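You operate a simulated robot arm through the tools that you are given. There is no shell and no other tool. Be economical: measure what you need, move in short steps, check, and stop when the job is done.

The job below is to be done with a simulated two-armed robot. You get a single attempt, and the scene is never put back.

JOB
Carry the orange and the white banded sub to the yellow cart on the black tray, in both hands.
Fine: scour its sludge out first; brown block wetted on the plunger can, and put back.

Only the result counts: the job must be done as asked and must still hold three seconds after the hand-in. Knocking over, shifting, dropping, spilling or breaking anything else fails it.

ROBOT AND FRAMES
Two 7-joint arms with two-finger parallel grippers on one trunk, on a base that drives. Base frame: it is fixed to the floor where the robot stands at the start and does not move with it; the origin is under the middle of the robot, x ahead of it, y to its left, z up. Readings come in cm, rad, newtons and seconds.
The left shoulder is at the start at [7, 13.4, 120.1], the right one opposite. Places, roughly: brass pan [70, 10, 100]; top of the yellow cart [0, 70, 70]. Payload 1.57 kg a hand.
Tool frame (each hand has its own): the origin (TCP) lies between the finger pads and is the grasp point; the fingertips stand 3 cm ahead of it; z points along the fingers, y is the line along which they close. Largest opening 8 cm; finger width 1.7, thickness 1.2; the body of the gripper, 4 by 8.2 cm, starts 8 cm behind the TCP.
Orientation is that of the tool frame in the base frame, as [roll, pitch, yaw] about the fixed x, y, z axes, in that order (R = Rz(yaw) Ry(pitch) Rx(roll)). With the fingers straight down and closing along the base's y, the tool's x points along the base's -x, its y along +y and its z along -z.

CONTROLS
- The arms move only by the tool move_arm. It takes "left_targets", "right_targets" or both (then of equal length, played together; a hand with none holds still); each is a list of rows, each a list of 7 numbers: the shift along the tool's x, y, z in cm, then the turn, a rotation vector about the tool's x, y, z in rad, then the closure, from 0 (fully open) to 1 (shut). In form: [[tx, ty, tz, ax, ay, az, hand], ...]. A call has 1 to 8 rows; each row is the pose to reach, as a shift and turn from the pose commanded when the call began, along the tool's axes at that moment. A row lasts 0.2 s, in which the tool goes at most 5 cm and 0.15 rad; a call with a longer step from one row to the next is refused whole, and so is a gripper value outside its range. A pose out of reach is approached as far as the arm can. The call stops where the force on the tool passes 90 N (or 10 N more than at its start, if that is more) or the arm is blocked; 0.2 s more then pass. The fingers move at their own pace (about 15.3 cm/s each) and stop on an object; they squeeze with about 24 N. The grip force told is the motor's: it shows also when the fingers shut on nothing. Time passes only in rows, and 0.2 s behind the last, so rows that repeat a pose let the fingers close. It gives the time, the measured TCP pose, the force on the tool (base axes), the opening and the grip force at its end, in the units of the frame above (readings bear some noise).
- Cameras (640 x 400 px; columns grow to the right, rows downward): "scene" is now at [11.62, 4.57, 141.09]; the picture's right is [0.55, -0.83, 0.00], its down [-0.61, -0.40, -0.68] and it looks along [0.57, 0.38, -0.73] (base axes); focal length 214 px, centre (320, 200). "left" rides on the left gripper at [7.2, 0.7, -12.2] in its tool frame; the picture's right is [-0.09, 1.00, 0.00], its down [-0.84, -0.08, -0.54] and it looks along [-0.54, -0.05, 0.84] (tool axes); focal length 238 px, centre (320, 200). "right" rides on the right gripper at [7.2, -0.7, -12.2] in its tool frame; the picture's right is [0.09, 1.00, 0.00], its down [-0.84, 0.08, -0.54] and it looks along [-0.54, 0.05, 0.84] (tool axes); focal length 238 px, centre (320, 200). There is no depth. A picture from a camera that has moved, and an enlarged one, comes with that camera's place and axes in the base frame and with its lens.
- camera(camera): a new picture of that camera. It takes no simulated time.
- raise_lower(by): slides the trunk up (or, below 0, down) by that many cm; the arms and the scene camera ride with it, the base frame stays. It gives what a move gives, with no picture.
- steer(legs): drives the robot by 1 to 6 legs, each [ahead, left, turn to the left] in cm, cm and rad, along the robot's own axes; the way and the turn of a leg run together, so that a leg with both is an arc; at most 150 cm and 3.142 rad a leg. The arms and the cameras ride along, it lands a little off, and it stops where it bumps. It gives what a move gives.
- pan_tilt(pan, tilt): turns the head with the scene camera to pan (to the left, within 1.501 rad either way) and tilt (down, from -0.506 to 1.204), counted from straight ahead of the robot. It gives what a move gives.
- close_up(camera, box): a new picture of the part [left, top, right, bottom] of that camera's present view, enlarged. It takes no simulated time.
- close_job(): hands the job in; it is judged then, once.

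Work in short steps. Places have to be worked out from the pictures, the camera data and where the tool is seen: move nearer, look again, correct. Check each grasp and each placing, and mend what went wrong. You have 120 turns and 92 pictures in all, those below and enlarged ones among them. Open the grippers and draw the arms clear of the work before you hand the job in, unless the task says otherwise; then end with one line.

The tools are called after ">>>" by a JSON object that holds its "op" and its "data". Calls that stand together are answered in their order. move_arm: Moves the arms, as the interface text tells. Its arguments: {"type":"object","properties":{"left_targets":{"type":"array"},"right_targets":{"type":"array"}},"required":[]} The other tools are called the same way: raise_lower (by) slides the trunk up or down; steer (legs) drives the base; pan_tilt (pan, tilt) turns the head that bears the scene camera; camera (camera) takes a picture; close_up (camera, box) takes an enlarged picture of a part of a camera's view; close_job () hands the job in.

At the start:

```text
t: 0.0
left_tool_pos: [34.0, 35.72, 123.52]
left_ee_rot: [3.141, -0.001, -3.141]
left_ft_force: [0.2, -0.4, 0.2]
left_gripper_width: 8.0
left_gripper_force: 0.0
right_tool_pos: [38.94, 0.46, 129.05]
right_ee_rot: [3.141, -0.001, 3.14]
right_ft_force: [-0.5, 0.0, 0.8]
right_gripper_width: 8.01
right_gripper_force: 0.0
trunk travel left (down, up): [-77.5, 16.5]
robot x, y, heading: [-0.22, 0.19, 0.002]
head pan, tilt: [0.583, 0.819]
```

scene: 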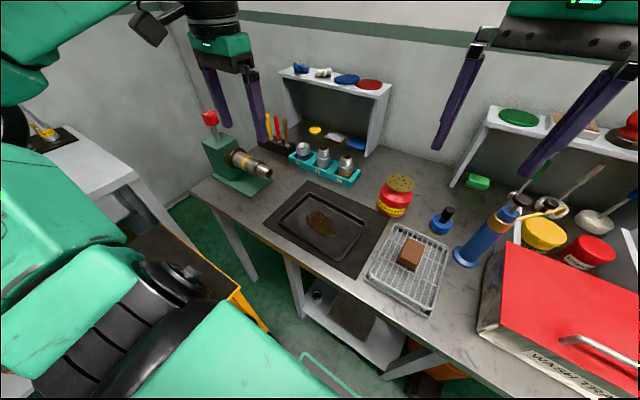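
right: 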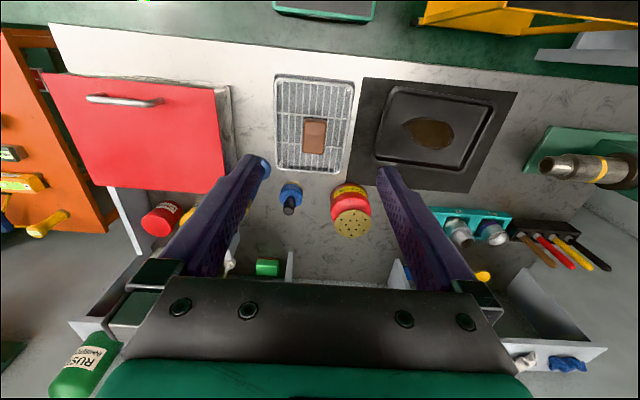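
left: 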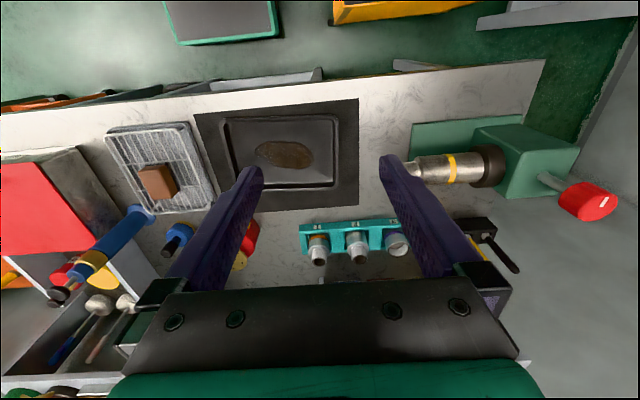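

The pictures show the tray with sludge, the brown block on a wire rack, the red plunger can and a teal rack of three subs. I enlarge the views to read the bands.

>>> {"op": "close_up", "data": {"camera": "scene", "box": [190, 60, 390, 185]}}

>>> {"op": "close_up", "data": {"camera": "scene", "box": [255, 160, 475, 300]}}

>>> {"op": "close_up", "data": {"camera": "left", "box": [200, 90, 420, 275]}}

```text
3.20 times, centred on (290, 122) of scene
camera zoom: at [11.62, 4.57, 141.09], right [0.55, -0.83, 0.0], down [-0.61, -0.4, -0.68], along [0.57, 0.38, -0.73], focal length 686 px, centre (416, 448)
```

zoom: 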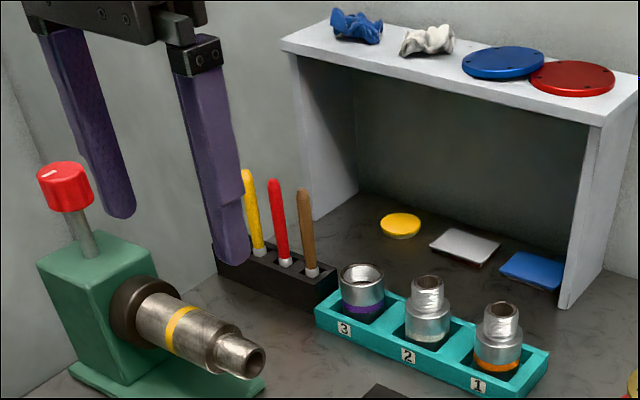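

```text
2.86 times, centred on (365, 230) of scene
camera zoom: at [11.62, 4.57, 141.09], right [0.55, -0.83, 0.0], down [-0.61, -0.4, -0.68], along [0.57, 0.38, -0.73], focal length 613 px, centre (191, 114)
```

zoom: 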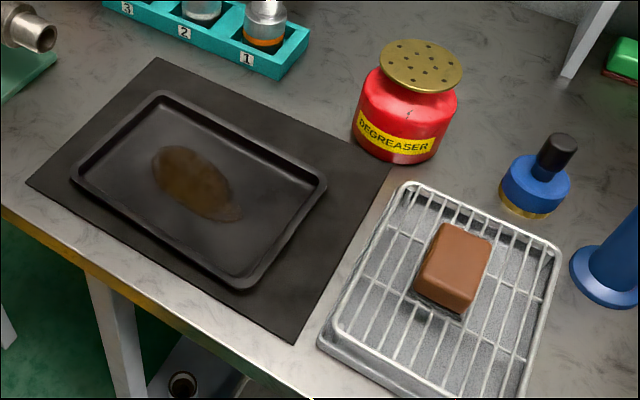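

```text
2.16 times, centred on (310, 182) of left
camera zoom: at [26.74, 36.25, 135.8], right [0.09, 1.0, 0.0], down [0.84, -0.08, 0.54], along [0.54, -0.05, -0.84], focal length 515 px, centre (342, 238)
```

zoom: 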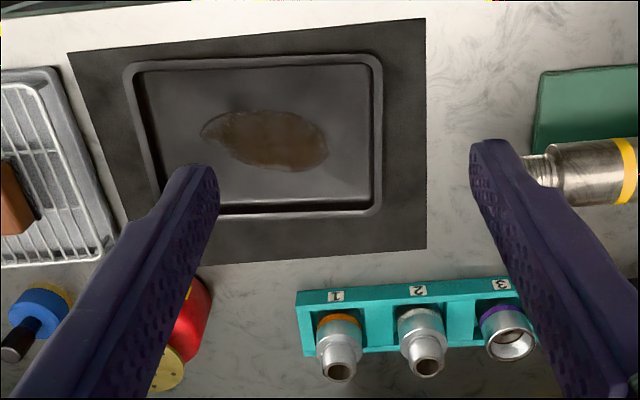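

Orange-banded sub is in slot 1 and white in slot 2. The tray spans about x 37–55, y 15.5–38, rim at z≈87.5. I look down ahead and to the left to see room for the base and the cart.

>>> {"op": "pan_tilt", "data": {"pan": 0.0, "tilt": 1.2}}

>>> {"op": "camera", "data": {"camera": "scene"}}

>>> {"op": "pan_tilt", "data": {"pan": 1.5, "tilt": 0.8}}

>>> {"op": "camera", "data": {"camera": "scene"}}

```text
t: 1.0
left_tool_pos: [34.0, 35.68, 123.62]
left_ee_rot: [3.14, 0.0, -3.141]
left_ft_force: [-0.3, 0.5, 0.0]
left_gripper_width: 8.03
left_gripper_force: 0.1
right_tool_pos: [39.01, 0.34, 128.82]
right_ee_rot: [3.141, -0.001, -3.141]
right_ft_force: [-0.2, 0.0, -0.1]
right_gripper_width: 8.01
right_gripper_force: 0.2
trunk travel left (down, up): [-77.5, 16.5]
robot x, y, heading: [0.21, 0.25, 0.004]
head pan, tilt: [0.0, 1.201]
```

```text
85 pictures are left
camera scene: at [10.56, 0.17, 138.47], right [0.0, -1.0, 0.0], down [-0.93, 0.0, -0.36], along [0.36, 0.0, -0.93], focal length 214 px, centre (320, 200)
```

scene: 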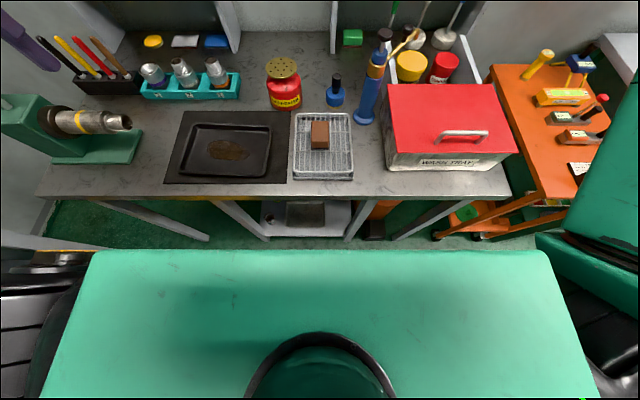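

```text
t: 2.6
left_tool_pos: [34.17, 35.7, 123.61]
left_ee_rot: [-3.141, -0.002, -3.142]
left_ft_force: [0.5, 1.1, -1.1]
left_gripper_width: 8.01
left_gripper_force: 0.1
right_tool_pos: [39.0, 0.39, 129.04]
right_ee_rot: [3.141, 0.0, -3.14]
right_ft_force: [0.2, -0.5, -0.4]
right_gripper_width: 8.02
right_gripper_force: 0.0
trunk travel left (down, up): [-77.5, 16.5]
robot x, y, heading: [-0.07, 0.15, 0.003]
head pan, tilt: [1.499, 0.799]
```

```text
84 pictures are left
camera scene: at [5.55, 8.2, 141.24], right [1.0, -0.07, 0.0], down [-0.05, -0.72, -0.7], along [0.05, 0.7, -0.72], focal length 214 px, centre (320, 200)
```

scene: 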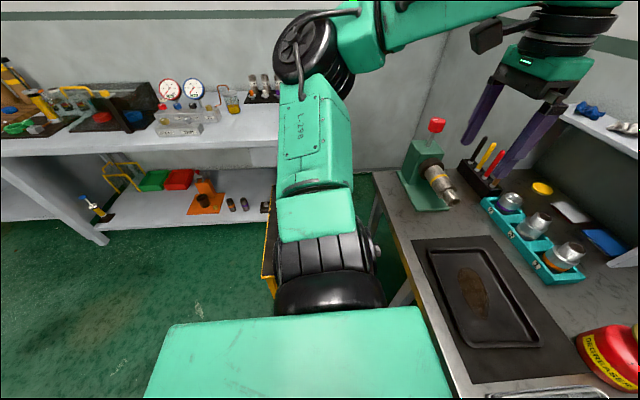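

The torso has about 20 cm of room before the table. I test the right arm's forward reach at safe height in the air.

>>> {"op": "move_arm", "data": {"right_targets": [[0, 0, 4, 0, 0, 0, 0], [0, 0, 8, 0, 0, 0, 0], [0, 0, 12, 0, 0, 0, 0], [0, 0, 16, 0, 0, 0, 0], [-5, 0, 16, 0, 0, 0, 0], [-10, 0, 16, 0, 0, 0, 0], [-15, 0, 16, 0, 0, 0, 0], [-20, 0, 16, 0, 0, 0, 0]]}}

>>> {"op": "pan_tilt", "data": {"pan": 0.3, "tilt": 0.9}}

>>> {"op": "camera", "data": {"camera": "scene"}}

```text
t: 4.4
left_tool_pos: [34.05, 35.79, 123.64]
left_ee_rot: [-3.141, 0.001, -3.14]
left_ft_force: [0.4, -0.4, -0.1]
left_gripper_width: 7.99
left_gripper_force: 0.0
right_tool_pos: [56.55, -0.29, 113.02]
right_ee_rot: [-3.138, 0.003, -3.138]
right_ft_force: [0.5, 0.1, -0.4]
right_gripper_width: 8.02
right_gripper_force: 0.1
right hand out of reach, approached as far as the arm can: row 8
trunk travel left (down, up): [-77.5, 16.5]
robot x, y, heading: [0.11, 0.06, -0.003]
head pan, tilt: [1.499, 0.799]
```

```text
t: 5.8
left_tool_pos: [34.02, 35.71, 123.64]
left_ee_rot: [-3.14, 0.001, -3.141]
left_ft_force: [-0.2, -0.3, -0.2]
left_gripper_width: 8.03
left_gripper_force: 0.1
right_tool_pos: [56.51, -0.62, 113.08]
right_ee_rot: [3.141, 0.001, -3.141]
right_ft_force: [-1.0, 0.2, 0.1]
right_gripper_width: 7.99
right_gripper_force: 0.1
trunk travel left (down, up): [-77.5, 16.5]
robot x, y, heading: [-0.26, 0.25, 0.001]
head pan, tilt: [0.3, 0.901]
```

```text
83 pictures are left
camera scene: at [12.18, 2.38, 140.45], right [0.3, -0.96, 0.0], down [-0.75, -0.23, -0.62], along [0.59, 0.18, -0.78], focal length 214 px, centre (320, 200)
```

scene: 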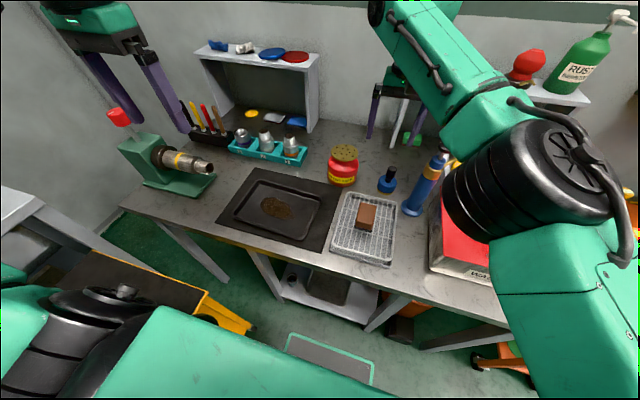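

I check the gap between the base and the table's lower shelf.

>>> {"op": "close_up", "data": {"camera": "scene", "box": [130, 230, 400, 400]}}

```text
2.35 times, centred on (265, 315) of scene
camera zoom: at [12.18, 2.38, 140.45], right [0.3, -0.96, 0.0], down [-0.75, -0.23, -0.62], along [0.59, 0.18, -0.78], focal length 505 px, centre (449, -71)
```

zoom: 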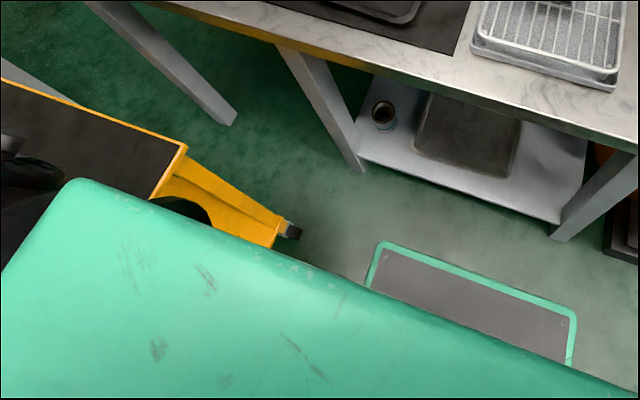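

Base front is at x≈20, table legs and shelf at x≈36, so I can go about 13 cm ahead. I pull the right arm back slightly first so that it doesn't reach the shelves.

>>> {"op": "move_arm", "data": {"right_targets": [[5, 0, 0, 0, 0, 0, 0], [10, 0, 0, 0, 0, 0, 0], [15, 0, 0, 0, 0, 0, 0], [20, 0, 0, 0, 0, 0, 0]]}}

>>> {"op": "steer", "data": {"legs": [[13, 0, 0]]}}

>>> {"op": "camera", "data": {"camera": "right"}}

```text
t: 6.8
left_tool_pos: [33.97, 35.71, 123.65]
left_ee_rot: [3.142, -0.001, 3.141]
left_ft_force: [-0.5, 0.6, -0.8]
left_gripper_width: 8.01
left_gripper_force: 0.2
right_tool_pos: [55.39, -1.98, 115.16]
right_ee_rot: [-3.13, -0.017, 3.14]
right_ft_force: [0.0, -0.3, -0.3]
right_gripper_width: 8.01
right_gripper_force: 0.0
right hand out of reach, approached as far as the arm can: row 1, 2, 3, 4
trunk travel left (down, up): [-77.5, 16.5]
robot x, y, heading: [0.43, 0.11, -0.003]
head pan, tilt: [0.3, 0.901]
```

```text
t: 8.1
left_tool_pos: [46.91, 35.74, 123.7]
left_ee_rot: [3.142, 0.003, -3.139]
left_ft_force: [-0.9, -0.3, 0.2]
left_gripper_width: 8.0
left_gripper_force: 0.0
right_tool_pos: [68.33, -1.99, 115.27]
right_ee_rot: [-3.132, -0.014, 3.141]
right_ft_force: [0.1, -0.6, 0.2]
right_gripper_width: 7.99
right_gripper_force: 0.2
trunk travel left (down, up): [-77.5, 16.5]
robot x, y, heading: [13.04, -0.1, -0.0]
head pan, tilt: [0.3, 0.901]
```

```text
81 pictures are left
camera right: at [61.27, -2.67, 127.6], right [-0.09, 1.0, -0.01], down [0.84, 0.08, 0.53], along [0.53, 0.04, -0.85], focal length 238 px, centre (320, 200)
```

right: 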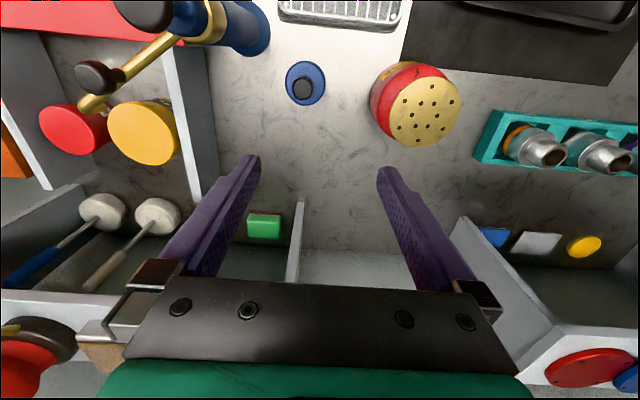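

The right arm seems to have stuck near its stretched limit. I try small steps back and up.

>>> {"op": "move_arm", "data": {"right_targets": [[2, 0, -1, 0, 0, 0, 0], [4, 0, -2, 0, 0, 0, 0], [6, 0, -3, 0, 0, 0, 0], [8, 0, -4, 0, 0, 0, 0], [10, 0, -4, 0, 0, 0, 0]]}}

```text
t: 9.3
left_tool_pos: [47.18, 35.62, 123.65]
left_ee_rot: [-3.141, 0.0, -3.139]
left_ft_force: [0.2, -0.7, -0.5]
left_gripper_width: 8.03
left_gripper_force: 0.1
right_tool_pos: [66.26, -2.8, 120.96]
right_ee_rot: [-3.135, -0.019, 3.138]
right_ft_force: [-0.4, 0.2, -0.7]
right_gripper_width: 8.03
right_gripper_force: 0.0
right hand out of reach, approached as far as the arm can: row 1, 2, 3, 4, 5
trunk travel left (down, up): [-77.5, 16.5]
robot x, y, heading: [13.11, 0.1, -0.005]
head pan, tilt: [0.3, 0.901]
```

>>> {"op": "move_arm", "data": {"right_targets": [[0, 0, 0, 0, 0, 0, 0], [0, 0, 0, 0, 0, 0, 0], [2, 0, 0, 0, 0, 0, 0], [2, 0, 0, 0, 0, 0, 0]]}}

>>> {"op": "pan_tilt", "data": {"pan": -0.4, "tilt": 0.5}}

>>> {"op": "camera", "data": {"camera": "scene"}}

```text
t: 10.3
left_tool_pos: [47.1, 35.68, 123.61]
left_ee_rot: [3.141, 0.0, -3.139]
left_ft_force: [0.5, 0.4, 0.1]
left_gripper_width: 8.0
left_gripper_force: 0.0
right_tool_pos: [65.87, -2.86, 121.4]
right_ee_rot: [-3.136, -0.018, 3.136]
right_ft_force: [-0.4, -1.1, 0.6]
right_gripper_width: 7.99
right_gripper_force: 0.0
right hand out of reach, approached as far as the arm can: row 3, 4
trunk travel left (down, up): [-77.5, 16.5]
robot x, y, heading: [13.1, -0.11, 0.001]
head pan, tilt: [0.3, 0.901]
```

```text
t: 11.3
left_tool_pos: [47.16, 35.63, 123.56]
left_ee_rot: [-3.141, 0.0, -3.14]
left_ft_force: [0.4, -0.3, -0.8]
left_gripper_width: 8.0
left_gripper_force: 0.0
right_tool_pos: [65.95, -2.91, 121.32]
right_ee_rot: [-3.135, -0.017, 3.136]
right_ft_force: [-0.3, 0.3, 0.0]
right_gripper_width: 8.01
right_gripper_force: 0.0
trunk travel left (down, up): [-77.5, 16.5]
robot x, y, heading: [13.3, -0.24, 0.005]
head pan, tilt: [-0.4, 0.499]
```

```text
80 pictures are left
camera scene: at [26.48, -3.35, 143.83], right [-0.39, -0.92, 0.0], down [-0.44, 0.19, -0.88], along [0.81, -0.34, -0.48], focal length 214 px, centre (320, 200)
```

scene: 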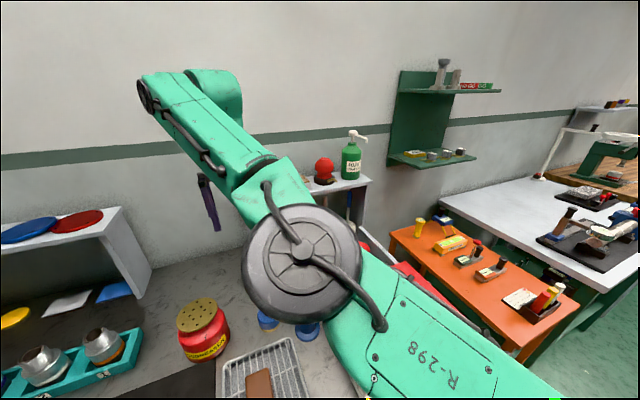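

Arm slides along a limit. I command it toward its original relative pose, up and back.

>>> {"op": "move_arm", "data": {"right_targets": [[1, 1, -4, 0, 0, 0, 0], [2, 2, -8, 0, 0, 0, 0], [5, 3, -10, 0, 0, 0, 0], [8, 3, -10, 0, 0, 0, 0], [11, 3, -10, 0, 0, 0, 0], [14, 3, -10, 0, 0, 0, 0], [14, 3, -10, 0, 0, 0, 0], [14, 3, -10, 0, 0, 0, 0]]}}

```text
t: 13.2
left_tool_pos: [47.18, 35.69, 123.55]
left_ee_rot: [-3.141, 0.0, -3.14]
left_ft_force: [0.0, 0.0, -0.6]
left_gripper_width: 7.98
left_gripper_force: 0.1
right_tool_pos: [51.88, 0.42, 131.59]
right_ee_rot: [-3.133, -0.016, -3.141]
right_ft_force: [0.9, -0.6, -0.9]
right_gripper_width: 8.0
right_gripper_force: 0.1
right hand out of reach, approached as far as the arm can: row 1, 2, 3
trunk travel left (down, up): [-77.5, 16.5]
robot x, y, heading: [13.23, 0.14, 0.002]
head pan, tilt: [-0.4, 0.499]
```

Recovered. Now I lower the right hand toward above the block (x≈48, y≈0.4) in stages.

>>> {"op": "move_arm", "data": {"right_targets": [[2, 0, 4, 0, 0, 0, 0], [4, 0, 8, 0, 0, 0, 0], [4, 0, 12, 0, 0, 0, 0], [4, 0, 16, 0, 0, 0, 0], [4, 0, 20, 0, 0, 0, 0], [4, 0, 23, 0, 0, 0, 0], [4, 0, 26, 0, 0, 0, 0]]}}

>>> {"op": "camera", "data": {"camera": "right"}}

>>> {"op": "camera", "data": {"camera": "scene"}}

```text
t: 14.8
left_tool_pos: [47.37, 35.71, 123.59]
left_ee_rot: [3.14, 0.0, -3.141]
left_ft_force: [0.5, 0.4, -0.2]
left_gripper_width: 8.0
left_gripper_force: 0.0
right_tool_pos: [47.5, 0.12, 105.45]
right_ee_rot: [-3.133, -0.016, -3.141]
right_ft_force: [0.2, -0.1, -0.3]
right_gripper_width: 7.98
right_gripper_force: 0.1
trunk travel left (down, up): [-77.5, 16.5]
robot x, y, heading: [13.51, 0.24, 0.002]
head pan, tilt: [-0.4, 0.499]
```

```text
79 pictures are left
camera right: at [40.51, -0.46, 117.77], right [-0.09, 1.0, -0.01], down [0.85, 0.08, 0.53], along [0.53, 0.04, -0.85], focal length 238 px, centre (320, 200)
```

right: 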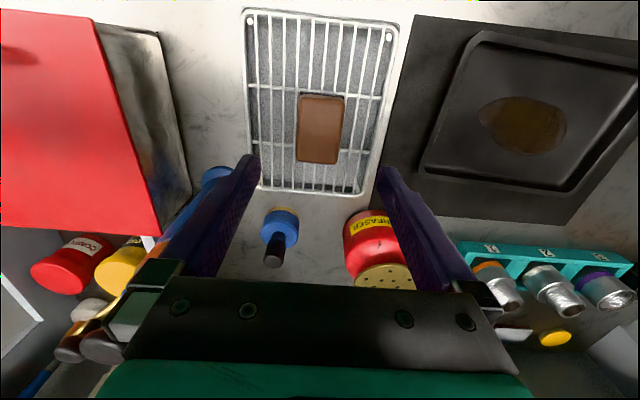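

```text
78 pictures are left
camera scene: at [26.54, -3.4, 143.84], right [-0.39, -0.92, 0.0], down [-0.44, 0.19, -0.88], along [0.81, -0.34, -0.48], focal length 214 px, centre (320, 200)
```

scene: 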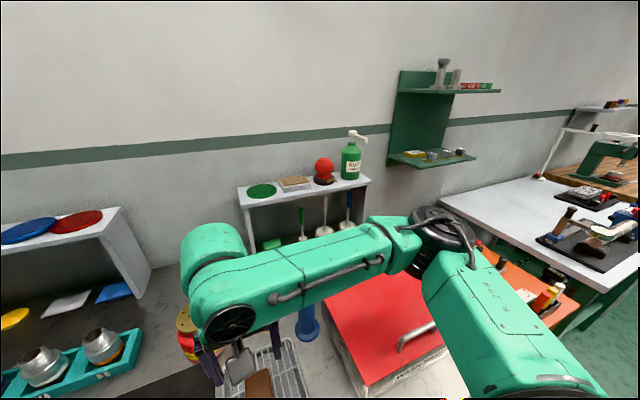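

The hand is over the block (≈[47.8, 0, 91]). I descend 13 cm so the fingertips go about 1.5 cm below its top.

>>> {"op": "move_arm", "data": {"right_targets": [[-0.3, 0, 4, 0, 0, 0, 0], [-0.3, 0, 8, 0, 0, 0, 0], [-0.3, 0, 11, 0, 0, 0, 0], [-0.3, 0, 12.5, 0, 0, 0, 0]]}}

>>> {"op": "camera", "data": {"camera": "right"}}

>>> {"op": "pan_tilt", "data": {"pan": 0, "tilt": 1.1}}

>>> {"op": "camera", "data": {"camera": "scene"}}

```text
t: 15.8
left_tool_pos: [47.22, 35.69, 123.62]
left_ee_rot: [-3.142, 0.0, -3.14]
left_ft_force: [-0.6, -0.1, 0.4]
left_gripper_width: 8.0
left_gripper_force: 0.0
right_tool_pos: [47.6, 0.07, 92.97]
right_ee_rot: [-3.132, -0.016, 3.141]
right_ft_force: [0.2, 0.5, 0.1]
right_gripper_width: 8.01
right_gripper_force: 0.0
trunk travel left (down, up): [-77.5, 16.5]
robot x, y, heading: [13.25, -0.06, 0.002]
head pan, tilt: [-0.4, 0.499]
```

```text
77 pictures are left
camera right: at [40.61, -0.61, 105.23], right [-0.09, 1.0, -0.01], down [0.85, 0.08, 0.53], along [0.53, 0.04, -0.85], focal length 238 px, centre (320, 200)
```

right: 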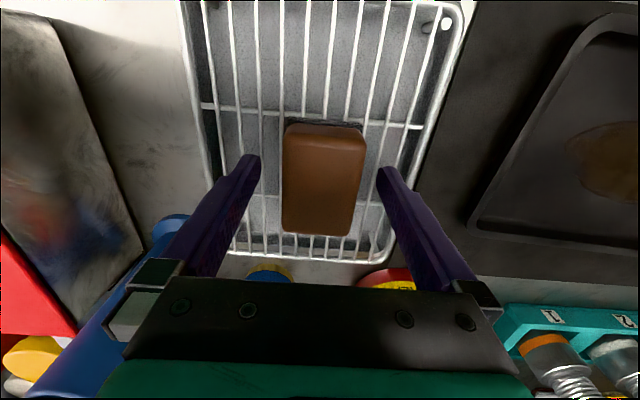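

```text
t: 16.8
left_tool_pos: [47.21, 35.65, 123.77]
left_ee_rot: [3.14, 0.001, -3.141]
left_ft_force: [0.3, 0.2, 0.9]
left_gripper_width: 8.01
left_gripper_force: 0.0
right_tool_pos: [47.62, -0.03, 92.92]
right_ee_rot: [-3.134, -0.017, -3.14]
right_ft_force: [-0.1, -0.1, 0.1]
right_gripper_width: 7.99
right_gripper_force: 0.1
trunk travel left (down, up): [-77.5, 16.5]
robot x, y, heading: [13.25, -0.25, 0.002]
head pan, tilt: [0.0, 1.1]
```

```text
76 pictures are left
camera scene: at [24.41, 0.16, 139.07], right [0.0, -1.0, 0.0], down [-0.89, 0.0, -0.45], along [0.45, 0.0, -0.89], focal length 214 px, centre (320, 200)
```

scene: 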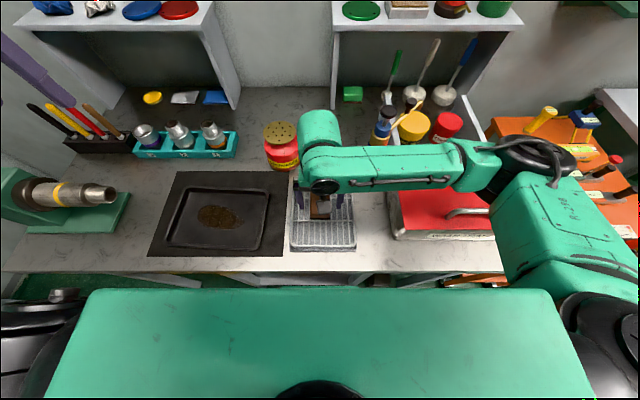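

The block is centred between the fingers. I go 1 cm lower, watching force, then close.

>>> {"op": "move_arm", "data": {"right_targets": [[-0.3, 0, 0.5, 0, 0, 0, 0], [-0.3, 0, 1, 0, 0, 0, 0], [-0.3, 0, 1, 0, 0, 0, 0.5], [-0.3, 0, 1, 0, 0, 0, 1], [-0.3, 0, 1, 0, 0, 0, 1], [-0.3, 0, 1, 0, 0, 0, 1]]}}

>>> {"op": "camera", "data": {"camera": "right"}}

```text
t: 18.1
left_tool_pos: [47.09, 35.77, 123.67]
left_ee_rot: [3.141, 0.002, -3.14]
left_ft_force: [0.8, -0.1, -0.2]
left_gripper_width: 8.01
left_gripper_force: 0.0
right_tool_pos: [47.94, 0.0, 92.09]
right_ee_rot: [-3.134, -0.013, 3.14]
right_ft_force: [3.0, 1.5, 10.8]
right_gripper_width: 4.94
right_gripper_force: 23.9
trunk travel left (down, up): [-77.5, 16.5]
robot x, y, heading: [13.07, -0.38, 0.001]
head pan, tilt: [0.0, 1.1]
```

```text
75 pictures are left
camera right: at [40.84, -0.58, 104.37], right [-0.09, 1.0, -0.01], down [0.84, 0.08, 0.53], along [0.53, 0.04, -0.85], focal length 238 px, centre (320, 200)
```

right: 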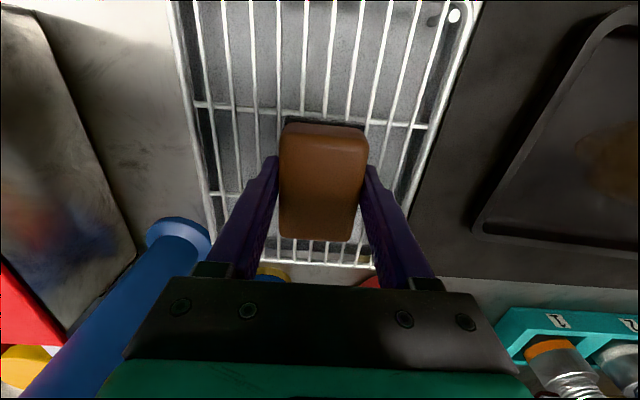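

Gripped at 4.94 cm, with ~11 N upward: fingertips may touch the rack. I lift and look from the scene camera at how far the fingers overlap the block.

>>> {"op": "move_arm", "data": {"right_targets": [[0, 0, -3, 0, 0, 0, 1], [0, 0, -7, 0, 0, 0, 1], [0, 0, -11, 0, 0, 0, 1]]}}

>>> {"op": "close_up", "data": {"camera": "scene", "box": [260, 150, 380, 225]}}

```text
t: 18.9
left_tool_pos: [47.23, 35.77, 123.62]
left_ee_rot: [-3.141, 0.001, -3.141]
left_ft_force: [-0.3, 0.1, 0.1]
left_gripper_width: 8.01
left_gripper_force: 0.0
right_tool_pos: [47.97, 0.13, 103.09]
right_ee_rot: [-3.132, -0.018, -3.141]
right_ft_force: [0.4, -0.2, -0.8]
right_gripper_width: 4.95
right_gripper_force: 24.2
trunk travel left (down, up): [-77.5, 16.5]
robot x, y, heading: [13.42, 0.29, -0.001]
head pan, tilt: [0.0, 1.1]
```

```text
5.33 times, centred on (320, 188) of scene
camera zoom: at [24.4, 0.21, 139.06], right [0.0, -1.0, 0.0], down [-0.89, 0.0, -0.45], along [0.45, 0.0, -0.89], focal length 1144 px, centre (320, 267)
```

zoom: 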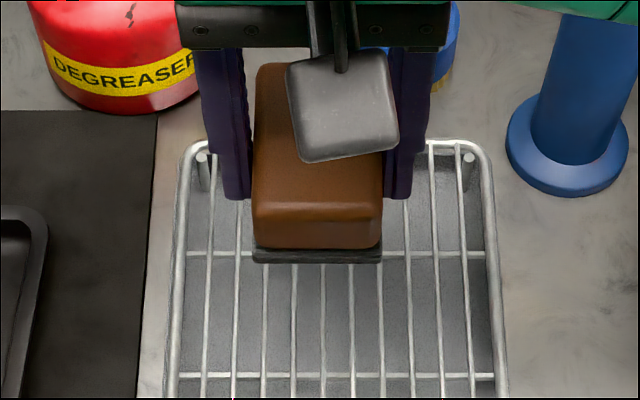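

Fingertips are level with the block's black scouring face. I set it back on the rack, open, rise 1.6 cm and regrip.

>>> {"op": "move_arm", "data": {"right_targets": [[0, 0, 4, 0, 0, 0, 1], [0, 0, 8, 0, 0, 0, 1], [0, 0, 10.9, 0, 0, 0, 1], [0, 0, 10.9, 0, 0, 0, 0.2], [0, 0, 10.2, 0, 0, 0, 0.2], [0, 0, 9.2, 0, 0, 0, 0.2], [0, 0, 9.2, 0, 0, 0, 1], [0, 0, 9.2, 0, 0, 0, 1]]}}

>>> {"op": "move_arm", "data": {"right_targets": [[0, 0, 0, 0, 0, 0, 1], [0, 0, -3, 0, 0, 0, 1], [0, 0, -7, 0, 0, 0, 1], [0, 0, -11, 0, 0, 0, 1]]}}

>>> {"op": "close_up", "data": {"camera": "scene", "box": [260, 150, 380, 225]}}

```text
t: 20.8
left_tool_pos: [47.16, 35.75, 123.75]
left_ee_rot: [3.142, 0.001, -3.14]
left_ft_force: [1.1, -0.1, -0.2]
left_gripper_width: 8.03
left_gripper_force: 0.1
right_tool_pos: [47.93, 0.16, 93.85]
right_ee_rot: [-3.132, -0.015, 3.141]
right_ft_force: [0.2, 0.9, 0.5]
right_gripper_width: 4.74
right_gripper_force: 23.9
trunk travel left (down, up): [-77.5, 16.5]
robot x, y, heading: [12.64, 0.22, -0.0]
head pan, tilt: [0.0, 1.1]
```

```text
t: 21.8
left_tool_pos: [47.17, 35.69, 123.7]
left_ee_rot: [-3.141, 0.001, -3.139]
left_ft_force: [0.7, -0.5, -0.3]
left_gripper_width: 8.02
left_gripper_force: 0.0
right_tool_pos: [48.09, 0.17, 104.84]
right_ee_rot: [-3.131, -0.016, -3.14]
right_ft_force: [0.7, -0.4, -0.8]
right_gripper_width: 4.74
right_gripper_force: 24.2
trunk travel left (down, up): [-77.5, 16.5]
robot x, y, heading: [13.24, -0.16, -0.003]
head pan, tilt: [0.0, 1.1]
```

```text
5.33 times, centred on (320, 188) of scene
camera zoom: at [24.39, 0.17, 139.06], right [0.0, -1.0, 0.0], down [-0.89, 0.0, -0.45], along [0.45, 0.0, -0.89], focal length 1144 px, centre (320, 267)
```

zoom: 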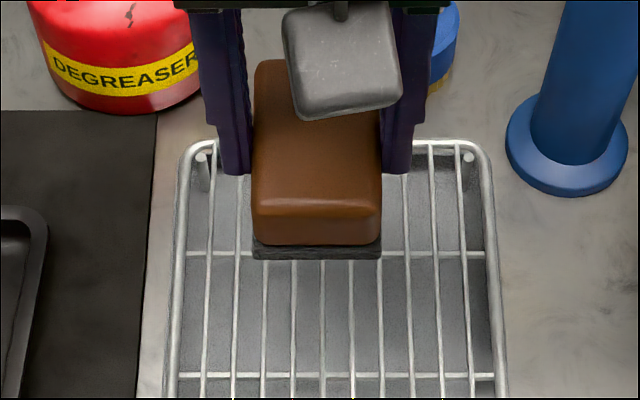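

Good grip: scouring face at about TCP−4.75; home pose is [47.9, 0.2, 93.85]. The pan (≈[66.9, 10.7, 95.7]) is too far, so I sidestep left 12 cm.

>>> {"op": "steer", "data": {"legs": [[0, 12, 0]]}}

>>> {"op": "camera", "data": {"camera": "right"}}

>>> {"op": "camera", "data": {"camera": "scene"}}

```text
t: 23.0
left_tool_pos: [47.15, 47.36, 123.83]
left_ee_rot: [3.14, -0.001, 3.141]
left_ft_force: [-0.3, -0.7, -0.6]
left_gripper_width: 8.01
left_gripper_force: 0.1
right_tool_pos: [48.16, 11.95, 104.86]
right_ee_rot: [-3.132, -0.015, -3.141]
right_ft_force: [0.2, 0.0, -1.4]
right_gripper_width: 4.75
right_gripper_force: 24.4
trunk travel left (down, up): [-77.5, 16.5]
robot x, y, heading: [13.36, 12.16, -0.003]
head pan, tilt: [0.0, 1.1]
```

```text
72 pictures are left
camera right: at [41.07, 11.33, 117.07], right [-0.09, 1.0, -0.01], down [0.85, 0.08, 0.53], along [0.53, 0.04, -0.85], focal length 238 px, centre (320, 200)
```

right: 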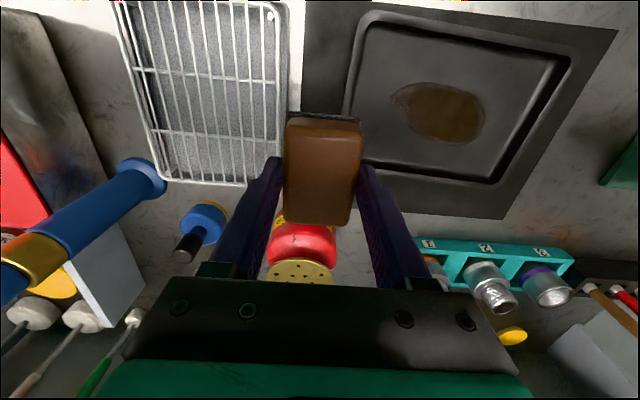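

```text
71 pictures are left
camera scene: at [24.41, 11.89, 139.07], right [0.0, -1.0, 0.0], down [-0.89, 0.0, -0.45], along [0.45, 0.0, -0.89], focal length 214 px, centre (320, 200)
```

scene: 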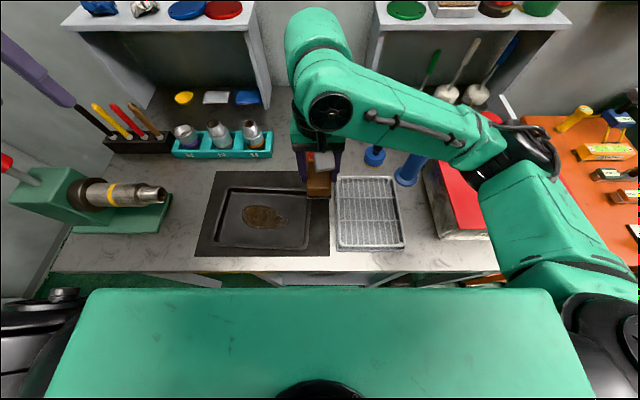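

Path is clear; I carry the block over the pan at a height clear of it.

>>> {"op": "move_arm", "data": {"right_targets": [[-4, -0.3, 0, 0, 0, 0, 1], [-8, -0.6, 0, 0, 0, 0, 1], [-12, -0.9, 0, 0, 0, 0, 1], [-15.5, -1.2, 0, 0, 0, 0, 1], [-18.2, -1.2, 0, 0, 0, 0, 1]]}}

>>> {"op": "camera", "data": {"camera": "right"}}

>>> {"op": "camera", "data": {"camera": "scene"}}

```text
t: 24.2
left_tool_pos: [47.19, 47.71, 123.59]
left_ee_rot: [-3.141, 0.001, 3.141]
left_ft_force: [0.7, 0.6, 0.5]
left_gripper_width: 7.98
left_gripper_force: 0.3
right_tool_pos: [66.36, 10.88, 104.35]
right_ee_rot: [-3.132, -0.018, -3.139]
right_ft_force: [0.2, -0.3, -0.7]
right_gripper_width: 4.71
right_gripper_force: 24.6
trunk travel left (down, up): [-77.5, 16.5]
robot x, y, heading: [12.87, 11.87, 0.002]
head pan, tilt: [0.0, 1.1]
```

```text
70 pictures are left
camera right: at [59.34, 10.4, 116.73], right [-0.09, 1.0, -0.01], down [0.85, 0.08, 0.53], along [0.53, 0.04, -0.85], focal length 238 px, centre (320, 200)
```

right: 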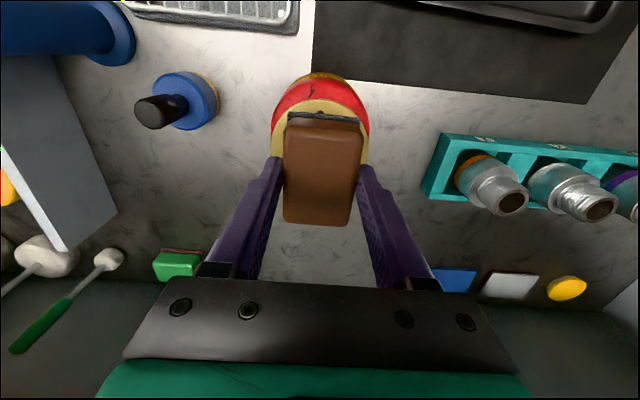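

```text
69 pictures are left
camera scene: at [24.51, 12.19, 139.06], right [0.0, -1.0, 0.0], down [-0.89, 0.0, -0.45], along [0.45, 0.0, -0.89], focal length 214 px, centre (320, 200)
```

scene: 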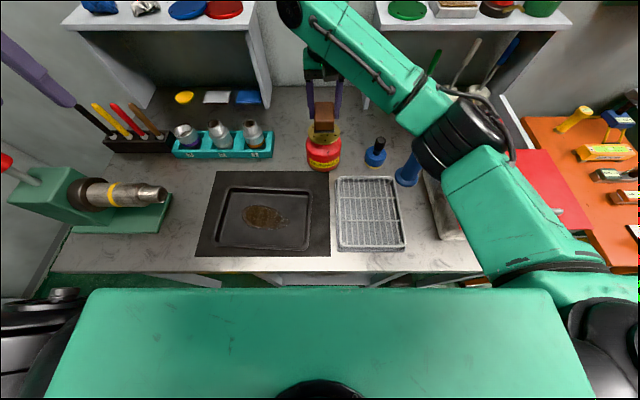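

Block is centred over the pan (≈[67, 10.85]). I press down gradually.

>>> {"op": "move_arm", "data": {"right_targets": [[0, 0, 2, 0, 0, 0, 1], [0, 0, 3.5, 0, 0, 0, 1], [0, 0, 4.2, 0, 0, 0, 1], [0, 0, 4.7, 0, 0, 0, 1]]}}

```text
t: 25.2
left_tool_pos: [46.92, 47.64, 123.81]
left_ee_rot: [-3.142, 0.002, -3.141]
left_ft_force: [-1.6, 0.4, 0.2]
left_gripper_width: 7.98
left_gripper_force: 0.1
right_tool_pos: [66.22, 10.85, 100.07]
right_ee_rot: [-3.134, -0.009, 3.14]
right_ft_force: [5.6, -0.4, 17.4]
right_gripper_width: 4.75
right_gripper_force: 24.1
trunk travel left (down, up): [-77.5, 16.5]
robot x, y, heading: [13.38, 12.03, 0.004]
head pan, tilt: [0.0, 1.1]
```

Contact at 17 N; I press further to plunge the pan.

>>> {"op": "move_arm", "data": {"right_targets": [[0, 0, 0.5, 0, 0, 0, 1], [0, 0, 1, 0, 0, 0, 1], [0, 0, 1.3, 0, 0, 0, 1], [0, 0, 1.3, 0, 0, 0, 1]]}}

>>> {"op": "close_up", "data": {"camera": "scene", "box": [260, 90, 380, 180]}}

```text
t: 26.2
left_tool_pos: [46.71, 47.67, 123.82]
left_ee_rot: [3.141, 0.005, -3.141]
left_ft_force: [0.6, -0.5, -0.1]
left_gripper_width: 8.01
left_gripper_force: 0.1
right_tool_pos: [65.97, 10.9, 98.94]
right_ee_rot: [-3.136, -0.006, -3.141]
right_ft_force: [5.4, 1.9, 34.7]
right_gripper_width: 4.75
right_gripper_force: 24.0
trunk travel left (down, up): [-77.5, 16.5]
robot x, y, heading: [13.14, 12.38, -0.002]
head pan, tilt: [0.0, 1.1]
```

```text
4.44 times, centred on (320, 135) of scene
camera zoom: at [23.89, 12.17, 139.14], right [0.0, -1.0, 0.0], down [-0.89, 0.0, -0.46], along [0.46, 0.0, -0.89], focal length 953 px, centre (320, 489)
```

zoom: 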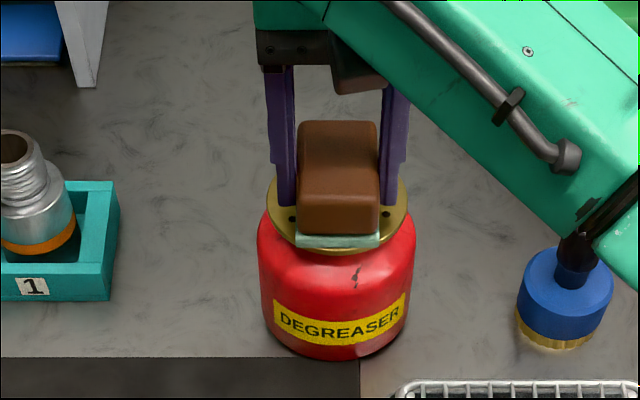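

The pad has changed from black to pale green: wetted. I lift off and draw back toward the tray.

>>> {"op": "move_arm", "data": {"right_targets": [[0, 0, -2, 0, 0, 0, 1], [0, 0, -6, 0, 0, 0, 1], [4, 0, -6, 0, 0, 0, 1], [8, 0, -6, 0, 0, 0, 1], [12, 1, -6, 0, 0, 0, 1], [16, 3, -6, 0, 0, 0, 1], [19, 6, -6, 0, 0, 0, 1], [20, 10, -6, 0, 0, 0, 1]]}}

>>> {"op": "camera", "data": {"camera": "scene"}}

>>> {"op": "camera", "data": {"camera": "right"}}

```text
t: 28.0
left_tool_pos: [47.21, 47.79, 123.63]
left_ee_rot: [-3.14, 0.001, -3.14]
left_ft_force: [-0.1, 1.6, 0.6]
left_gripper_width: 8.01
left_gripper_force: 0.0
right_tool_pos: [46.39, 21.19, 104.9]
right_ee_rot: [-3.131, -0.017, 3.139]
right_ft_force: [0.1, 0.3, -0.7]
right_gripper_width: 4.7
right_gripper_force: 23.9
trunk travel left (down, up): [-77.5, 16.5]
robot x, y, heading: [12.97, 11.71, 0.0]
head pan, tilt: [0.0, 1.1]
```

```text
67 pictures are left
camera scene: at [24.4, 12.41, 139.07], right [0.0, -1.0, 0.0], down [-0.89, 0.0, -0.45], along [0.45, 0.0, -0.89], focal length 214 px, centre (320, 200)
```

scene: 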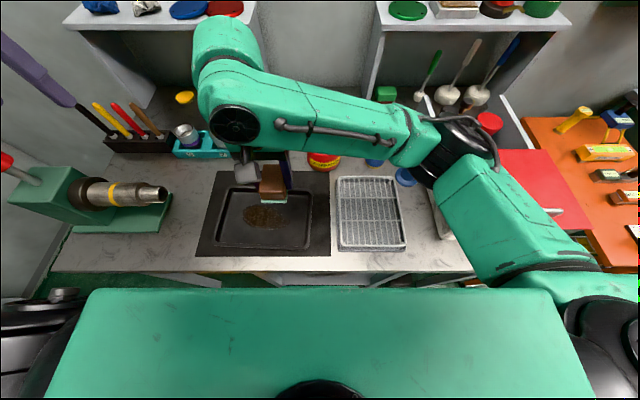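

```text
66 pictures are left
camera right: at [39.32, 20.65, 117.11], right [-0.09, 1.0, -0.01], down [0.85, 0.08, 0.53], along [0.53, 0.04, -0.85], focal length 238 px, centre (320, 200)
```

right: 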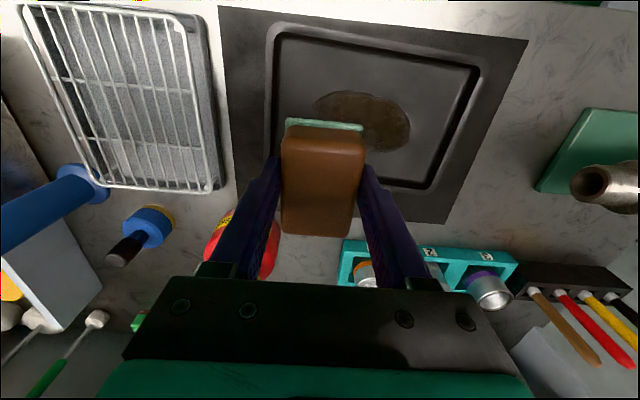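

Sludge spans x≈43–50, y≈20–32.5. I lower the wet block at its right end and shift the left hand aside.

>>> {"op": "move_arm", "data": {"right_targets": [[0, 0.5, 4, 0, 0, 0, 1], [0, 0.5, 8, 0, 0, 0, 1], [0, 0.5, 11, 0, 0, 0, 1], [0, 0.5, 12.5, 0, 0, 0, 1], [0, 0.5, 13.2, 0, 0, 0, 1]], "left_targets": [[0, 2, 0, 0, 0, 0, 0], [0, 4, 0, 0, 0, 0, 0], [0, 5, 0, 0, 0, 0, 0], [0, 5, 0, 0, 0, 0, 0], [0, 5, 0, 0, 0, 0, 0]]}}

```text
t: 29.2
left_tool_pos: [47.22, 52.71, 123.59]
left_ee_rot: [-3.141, 0.001, 3.141]
left_ft_force: [-0.1, -0.4, -0.4]
left_gripper_width: 8.01
left_gripper_force: 0.1
right_tool_pos: [46.25, 21.39, 91.48]
right_ee_rot: [-3.133, -0.015, -3.142]
right_ft_force: [0.7, 0.7, -1.5]
right_gripper_width: 4.73
right_gripper_force: 23.8
trunk travel left (down, up): [-77.5, 16.5]
robot x, y, heading: [12.81, 11.98, 0.0]
head pan, tilt: [0.0, 1.1]
```

No contact yet; I feel for the tray floor in small steps.

>>> {"op": "move_arm", "data": {"right_targets": [[0, 0, 0.4, 0, 0, 0, 1], [0, 0, 0.7, 0, 0, 0, 1], [0, 0, 0.9, 0, 0, 0, 1]]}}

```text
t: 30.0
left_tool_pos: [47.25, 52.67, 123.67]
left_ee_rot: [-3.14, 0.0, -3.141]
left_ft_force: [0.6, 0.0, 0.7]
left_gripper_width: 7.98
left_gripper_force: 0.0
right_tool_pos: [46.06, 21.28, 90.5]
right_ee_rot: [-3.133, -0.016, -3.141]
right_ft_force: [-0.5, 0.3, -0.9]
right_gripper_width: 4.72
right_gripper_force: 24.4
trunk travel left (down, up): [-77.5, 16.5]
robot x, y, heading: [13.24, 11.77, 0.0]
head pan, tilt: [0.0, 1.1]
```

>>> {"op": "move_arm", "data": {"right_targets": [[0, 0, 0.2, 0, 0, 0, 1], [0, 0, 0.4, 0, 0, 0, 1], [0, 0, 0.6, 0, 0, 0, 1]]}}

```text
t: 30.8
left_tool_pos: [47.14, 52.73, 123.73]
left_ee_rot: [3.14, 0.0, 3.141]
left_ft_force: [0.1, 0.1, 0.5]
left_gripper_width: 8.02
left_gripper_force: 0.1
right_tool_pos: [46.19, 21.28, 89.99]
right_ee_rot: [-3.132, -0.016, 3.141]
right_ft_force: [0.3, 0.2, -0.3]
right_gripper_width: 4.7
right_gripper_force: 23.8
trunk travel left (down, up): [-77.5, 16.5]
robot x, y, heading: [13.31, 11.97, -0.003]
head pan, tilt: [0.0, 1.1]
```

>>> {"op": "move_arm", "data": {"right_targets": [[0, 0, 0.3, 0, 0, 0, 1], [0, 0, 0.6, 0, 0, 0, 1], [0, 0, 0.8, 0, 0, 0, 1]]}}

>>> {"op": "close_up", "data": {"camera": "right", "box": [200, 50, 440, 200]}}

```text
t: 31.6
left_tool_pos: [47.07, 52.33, 123.95]
left_ee_rot: [3.142, 0.004, 3.141]
left_ft_force: [-0.9, 0.7, -0.3]
left_gripper_width: 8.0
left_gripper_force: 0.1
right_tool_pos: [46.1, 21.24, 89.55]
right_ee_rot: [-3.139, -0.01, 3.14]
right_ft_force: [3.0, 0.2, 28.4]
right_gripper_width: 4.77
right_gripper_force: 24.3
trunk travel left (down, up): [-77.5, 16.5]
robot x, y, heading: [13.49, 12.06, -0.003]
head pan, tilt: [0.0, 1.1]
```

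```text
2.67 times, centred on (320, 125) of right
camera zoom: at [38.91, 20.65, 101.78], right [-0.09, 1.0, 0.0], down [0.84, 0.08, 0.53], along [0.53, 0.05, -0.85], focal length 636 px, centre (320, 400)
```

zoom: 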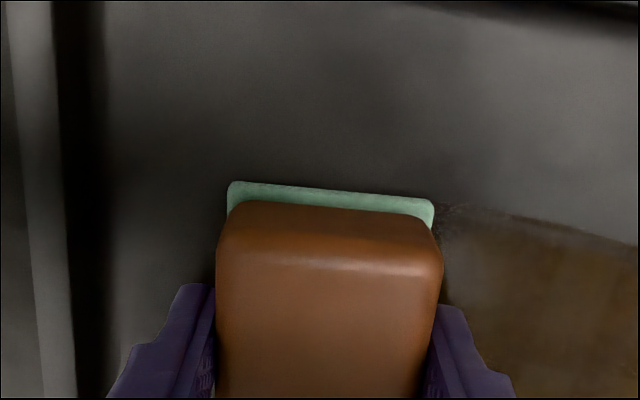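

Floor contact at TCP z≈89.7. I ease pressure a bit and stroke along the sludge.

>>> {"op": "move_arm", "data": {"right_targets": [[0, 0, -0.2, 0, 0, 0, 1], [0, 1.6, -0.2, 0, 0, 0, 1], [0, 3.2, -0.2, 0, 0, 0, 1], [0, 4.8, -0.2, 0, 0, 0, 1], [0, 6.4, -0.2, 0, 0, 0, 1], [0, 8, -0.2, 0, 0, 0, 1], [0, 9.6, -0.2, 0, 0, 0, 1], [0, 11, -0.2, 0, 0, 0, 1]]}}

>>> {"op": "camera", "data": {"camera": "right"}}

```text
t: 33.1
left_tool_pos: [46.42, 52.33, 124.08]
left_ee_rot: [3.139, 0.006, -3.141]
left_ft_force: [1.0, -0.5, -0.6]
left_gripper_width: 8.0
left_gripper_force: 0.1
right_tool_pos: [46.11, 28.98, 89.53]
right_ee_rot: [-3.135, -0.005, -3.138]
right_ft_force: [-14.7, -5.3, 48.0]
right_gripper_width: 4.75
right_gripper_force: 23.9
trunk travel left (down, up): [-77.5, 16.5]
robot x, y, heading: [13.46, 11.6, 0.004]
head pan, tilt: [0.0, 1.1]
stopped in row 7 (right hand): the force on the tool passed its limit (the readings are from after the stop); the commanded pose is now the measured one
```

```text
64 pictures are left
camera right: at [38.77, 28.41, 101.72], right [-0.09, 1.0, -0.01], down [0.84, 0.08, 0.54], along [0.54, 0.04, -0.84], focal length 238 px, centre (320, 200)
```

right: 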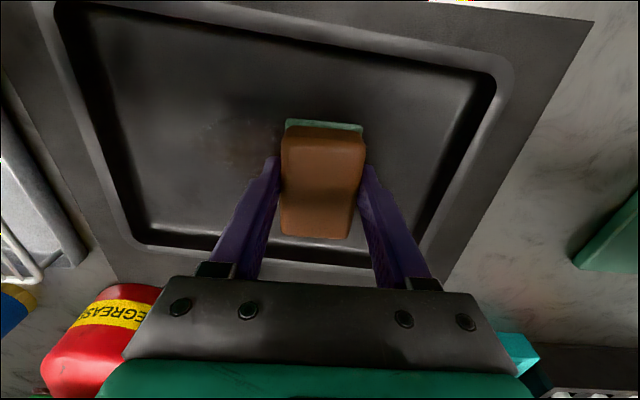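

The sludge is fading where wiped. I ease off and continue with back strokes at other x offsets.

>>> {"op": "move_arm", "data": {"right_targets": [[0, 0, -0.2, 0, 0, 0, 1], [0, 1.5, -0.1, 0, 0, 0, 1], [1.5, 1.5, -0.1, 0, 0, 0, 1], [1.5, -0.5, -0.1, 0, 0, 0, 1], [1.5, -2.5, -0.1, 0, 0, 0, 1], [1.5, -4.5, -0.1, 0, 0, 0, 1], [1.5, -6.5, -0.1, 0, 0, 0, 1], [1.5, -8, -0.1, 0, 0, 0, 1]]}}

>>> {"op": "camera", "data": {"camera": "right"}}

```text
t: 33.6
left_tool_pos: [46.28, 52.48, 124.01]
left_ee_rot: [3.141, 0.005, -3.141]
left_ft_force: [-0.3, -0.7, 0.0]
left_gripper_width: 7.99
left_gripper_force: 0.1
right_tool_pos: [46.46, 28.91, 89.42]
right_ee_rot: [-3.134, 0.002, -3.141]
right_ft_force: [-20.9, 1.0, 55.5]
right_gripper_width: 4.75
right_gripper_force: 24.1
trunk travel left (down, up): [-77.5, 16.5]
robot x, y, heading: [13.03, 12.39, -0.004]
head pan, tilt: [0.0, 1.1]
stopped in row 2 (right hand): the force on the tool passed its limit (the readings are from after the stop); the commanded pose is now the measured one
```

```text
63 pictures are left
camera right: at [39.24, 28.29, 101.66], right [-0.09, 1.0, -0.01], down [0.84, 0.08, 0.54], along [0.54, 0.04, -0.84], focal length 238 px, centre (320, 200)
```

right: 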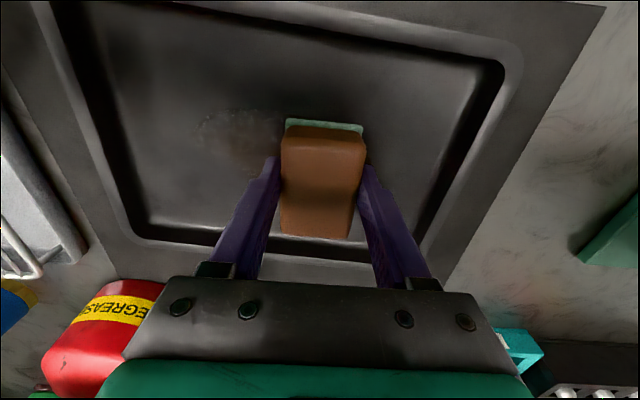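

Force stays high although I eased; I lift off the floor fully to check for an outside contact.

>>> {"op": "move_arm", "data": {"right_targets": [[0, 0, -0.7, 0, 0, 0, 1], [0, 0, -1.5, 0, 0, 0, 1], [0, 0, -2, 0, 0, 0, 1]]}}

>>> {"op": "camera", "data": {"camera": "scene"}}

```text
t: 34.4
left_tool_pos: [47.31, 52.62, 123.58]
left_ee_rot: [-3.14, -0.002, -3.139]
left_ft_force: [0.2, 0.7, 0.5]
left_gripper_width: 7.98
left_gripper_force: 0.1
right_tool_pos: [48.1, 27.31, 89.81]
right_ee_rot: [-3.095, -0.007, 3.108]
right_ft_force: [0.5, -0.9, -1.2]
right_gripper_width: 4.73
right_gripper_force: 24.3
trunk travel left (down, up): [-77.5, 16.5]
robot x, y, heading: [12.83, 12.2, 0.002]
head pan, tilt: [0.0, 1.1]
```

```text
62 pictures are left
camera scene: at [24.49, 12.11, 139.02], right [0.0, -1.0, 0.0], down [-0.89, 0.0, -0.45], along [0.45, 0.0, -0.89], focal length 214 px, centre (320, 200)
```

scene: 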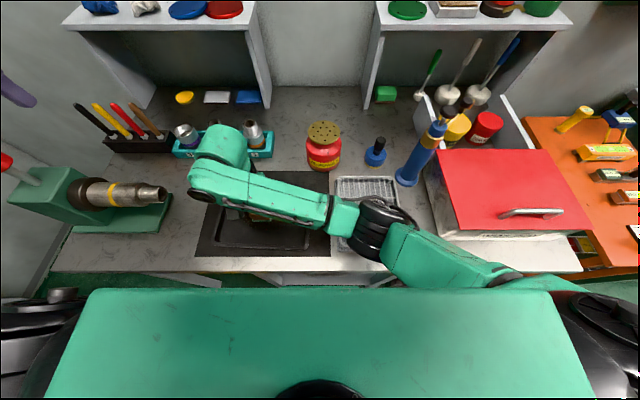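

The elbow has sunk low, near the rack and red box. I look closely before moving.

>>> {"op": "close_up", "data": {"camera": "scene", "box": [300, 150, 600, 330]}}

>>> {"op": "camera", "data": {"camera": "left"}}

```text
2.13 times, centred on (450, 240) of scene
camera zoom: at [24.49, 12.11, 139.02], right [0.0, -1.0, 0.0], down [-0.89, 0.0, -0.45], along [0.45, 0.0, -0.89], focal length 458 px, centre (43, 115)
```

zoom: 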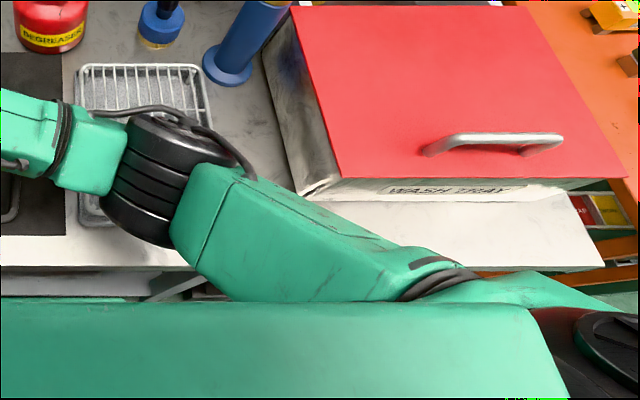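

```text
60 pictures are left
camera left: at [39.99, 53.21, 135.73], right [0.09, 1.0, 0.0], down [0.84, -0.08, 0.54], along [0.54, -0.05, -0.84], focal length 238 px, centre (320, 200)
```

left: 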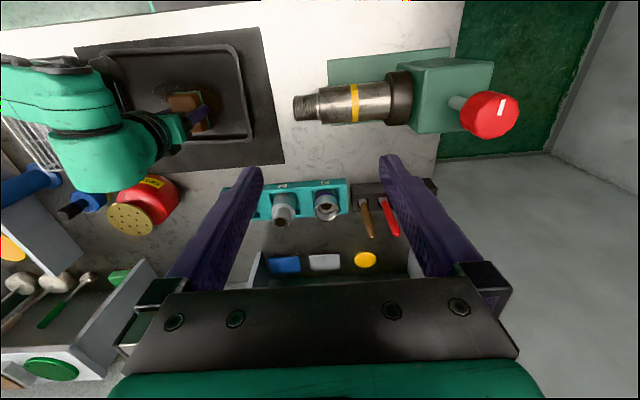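

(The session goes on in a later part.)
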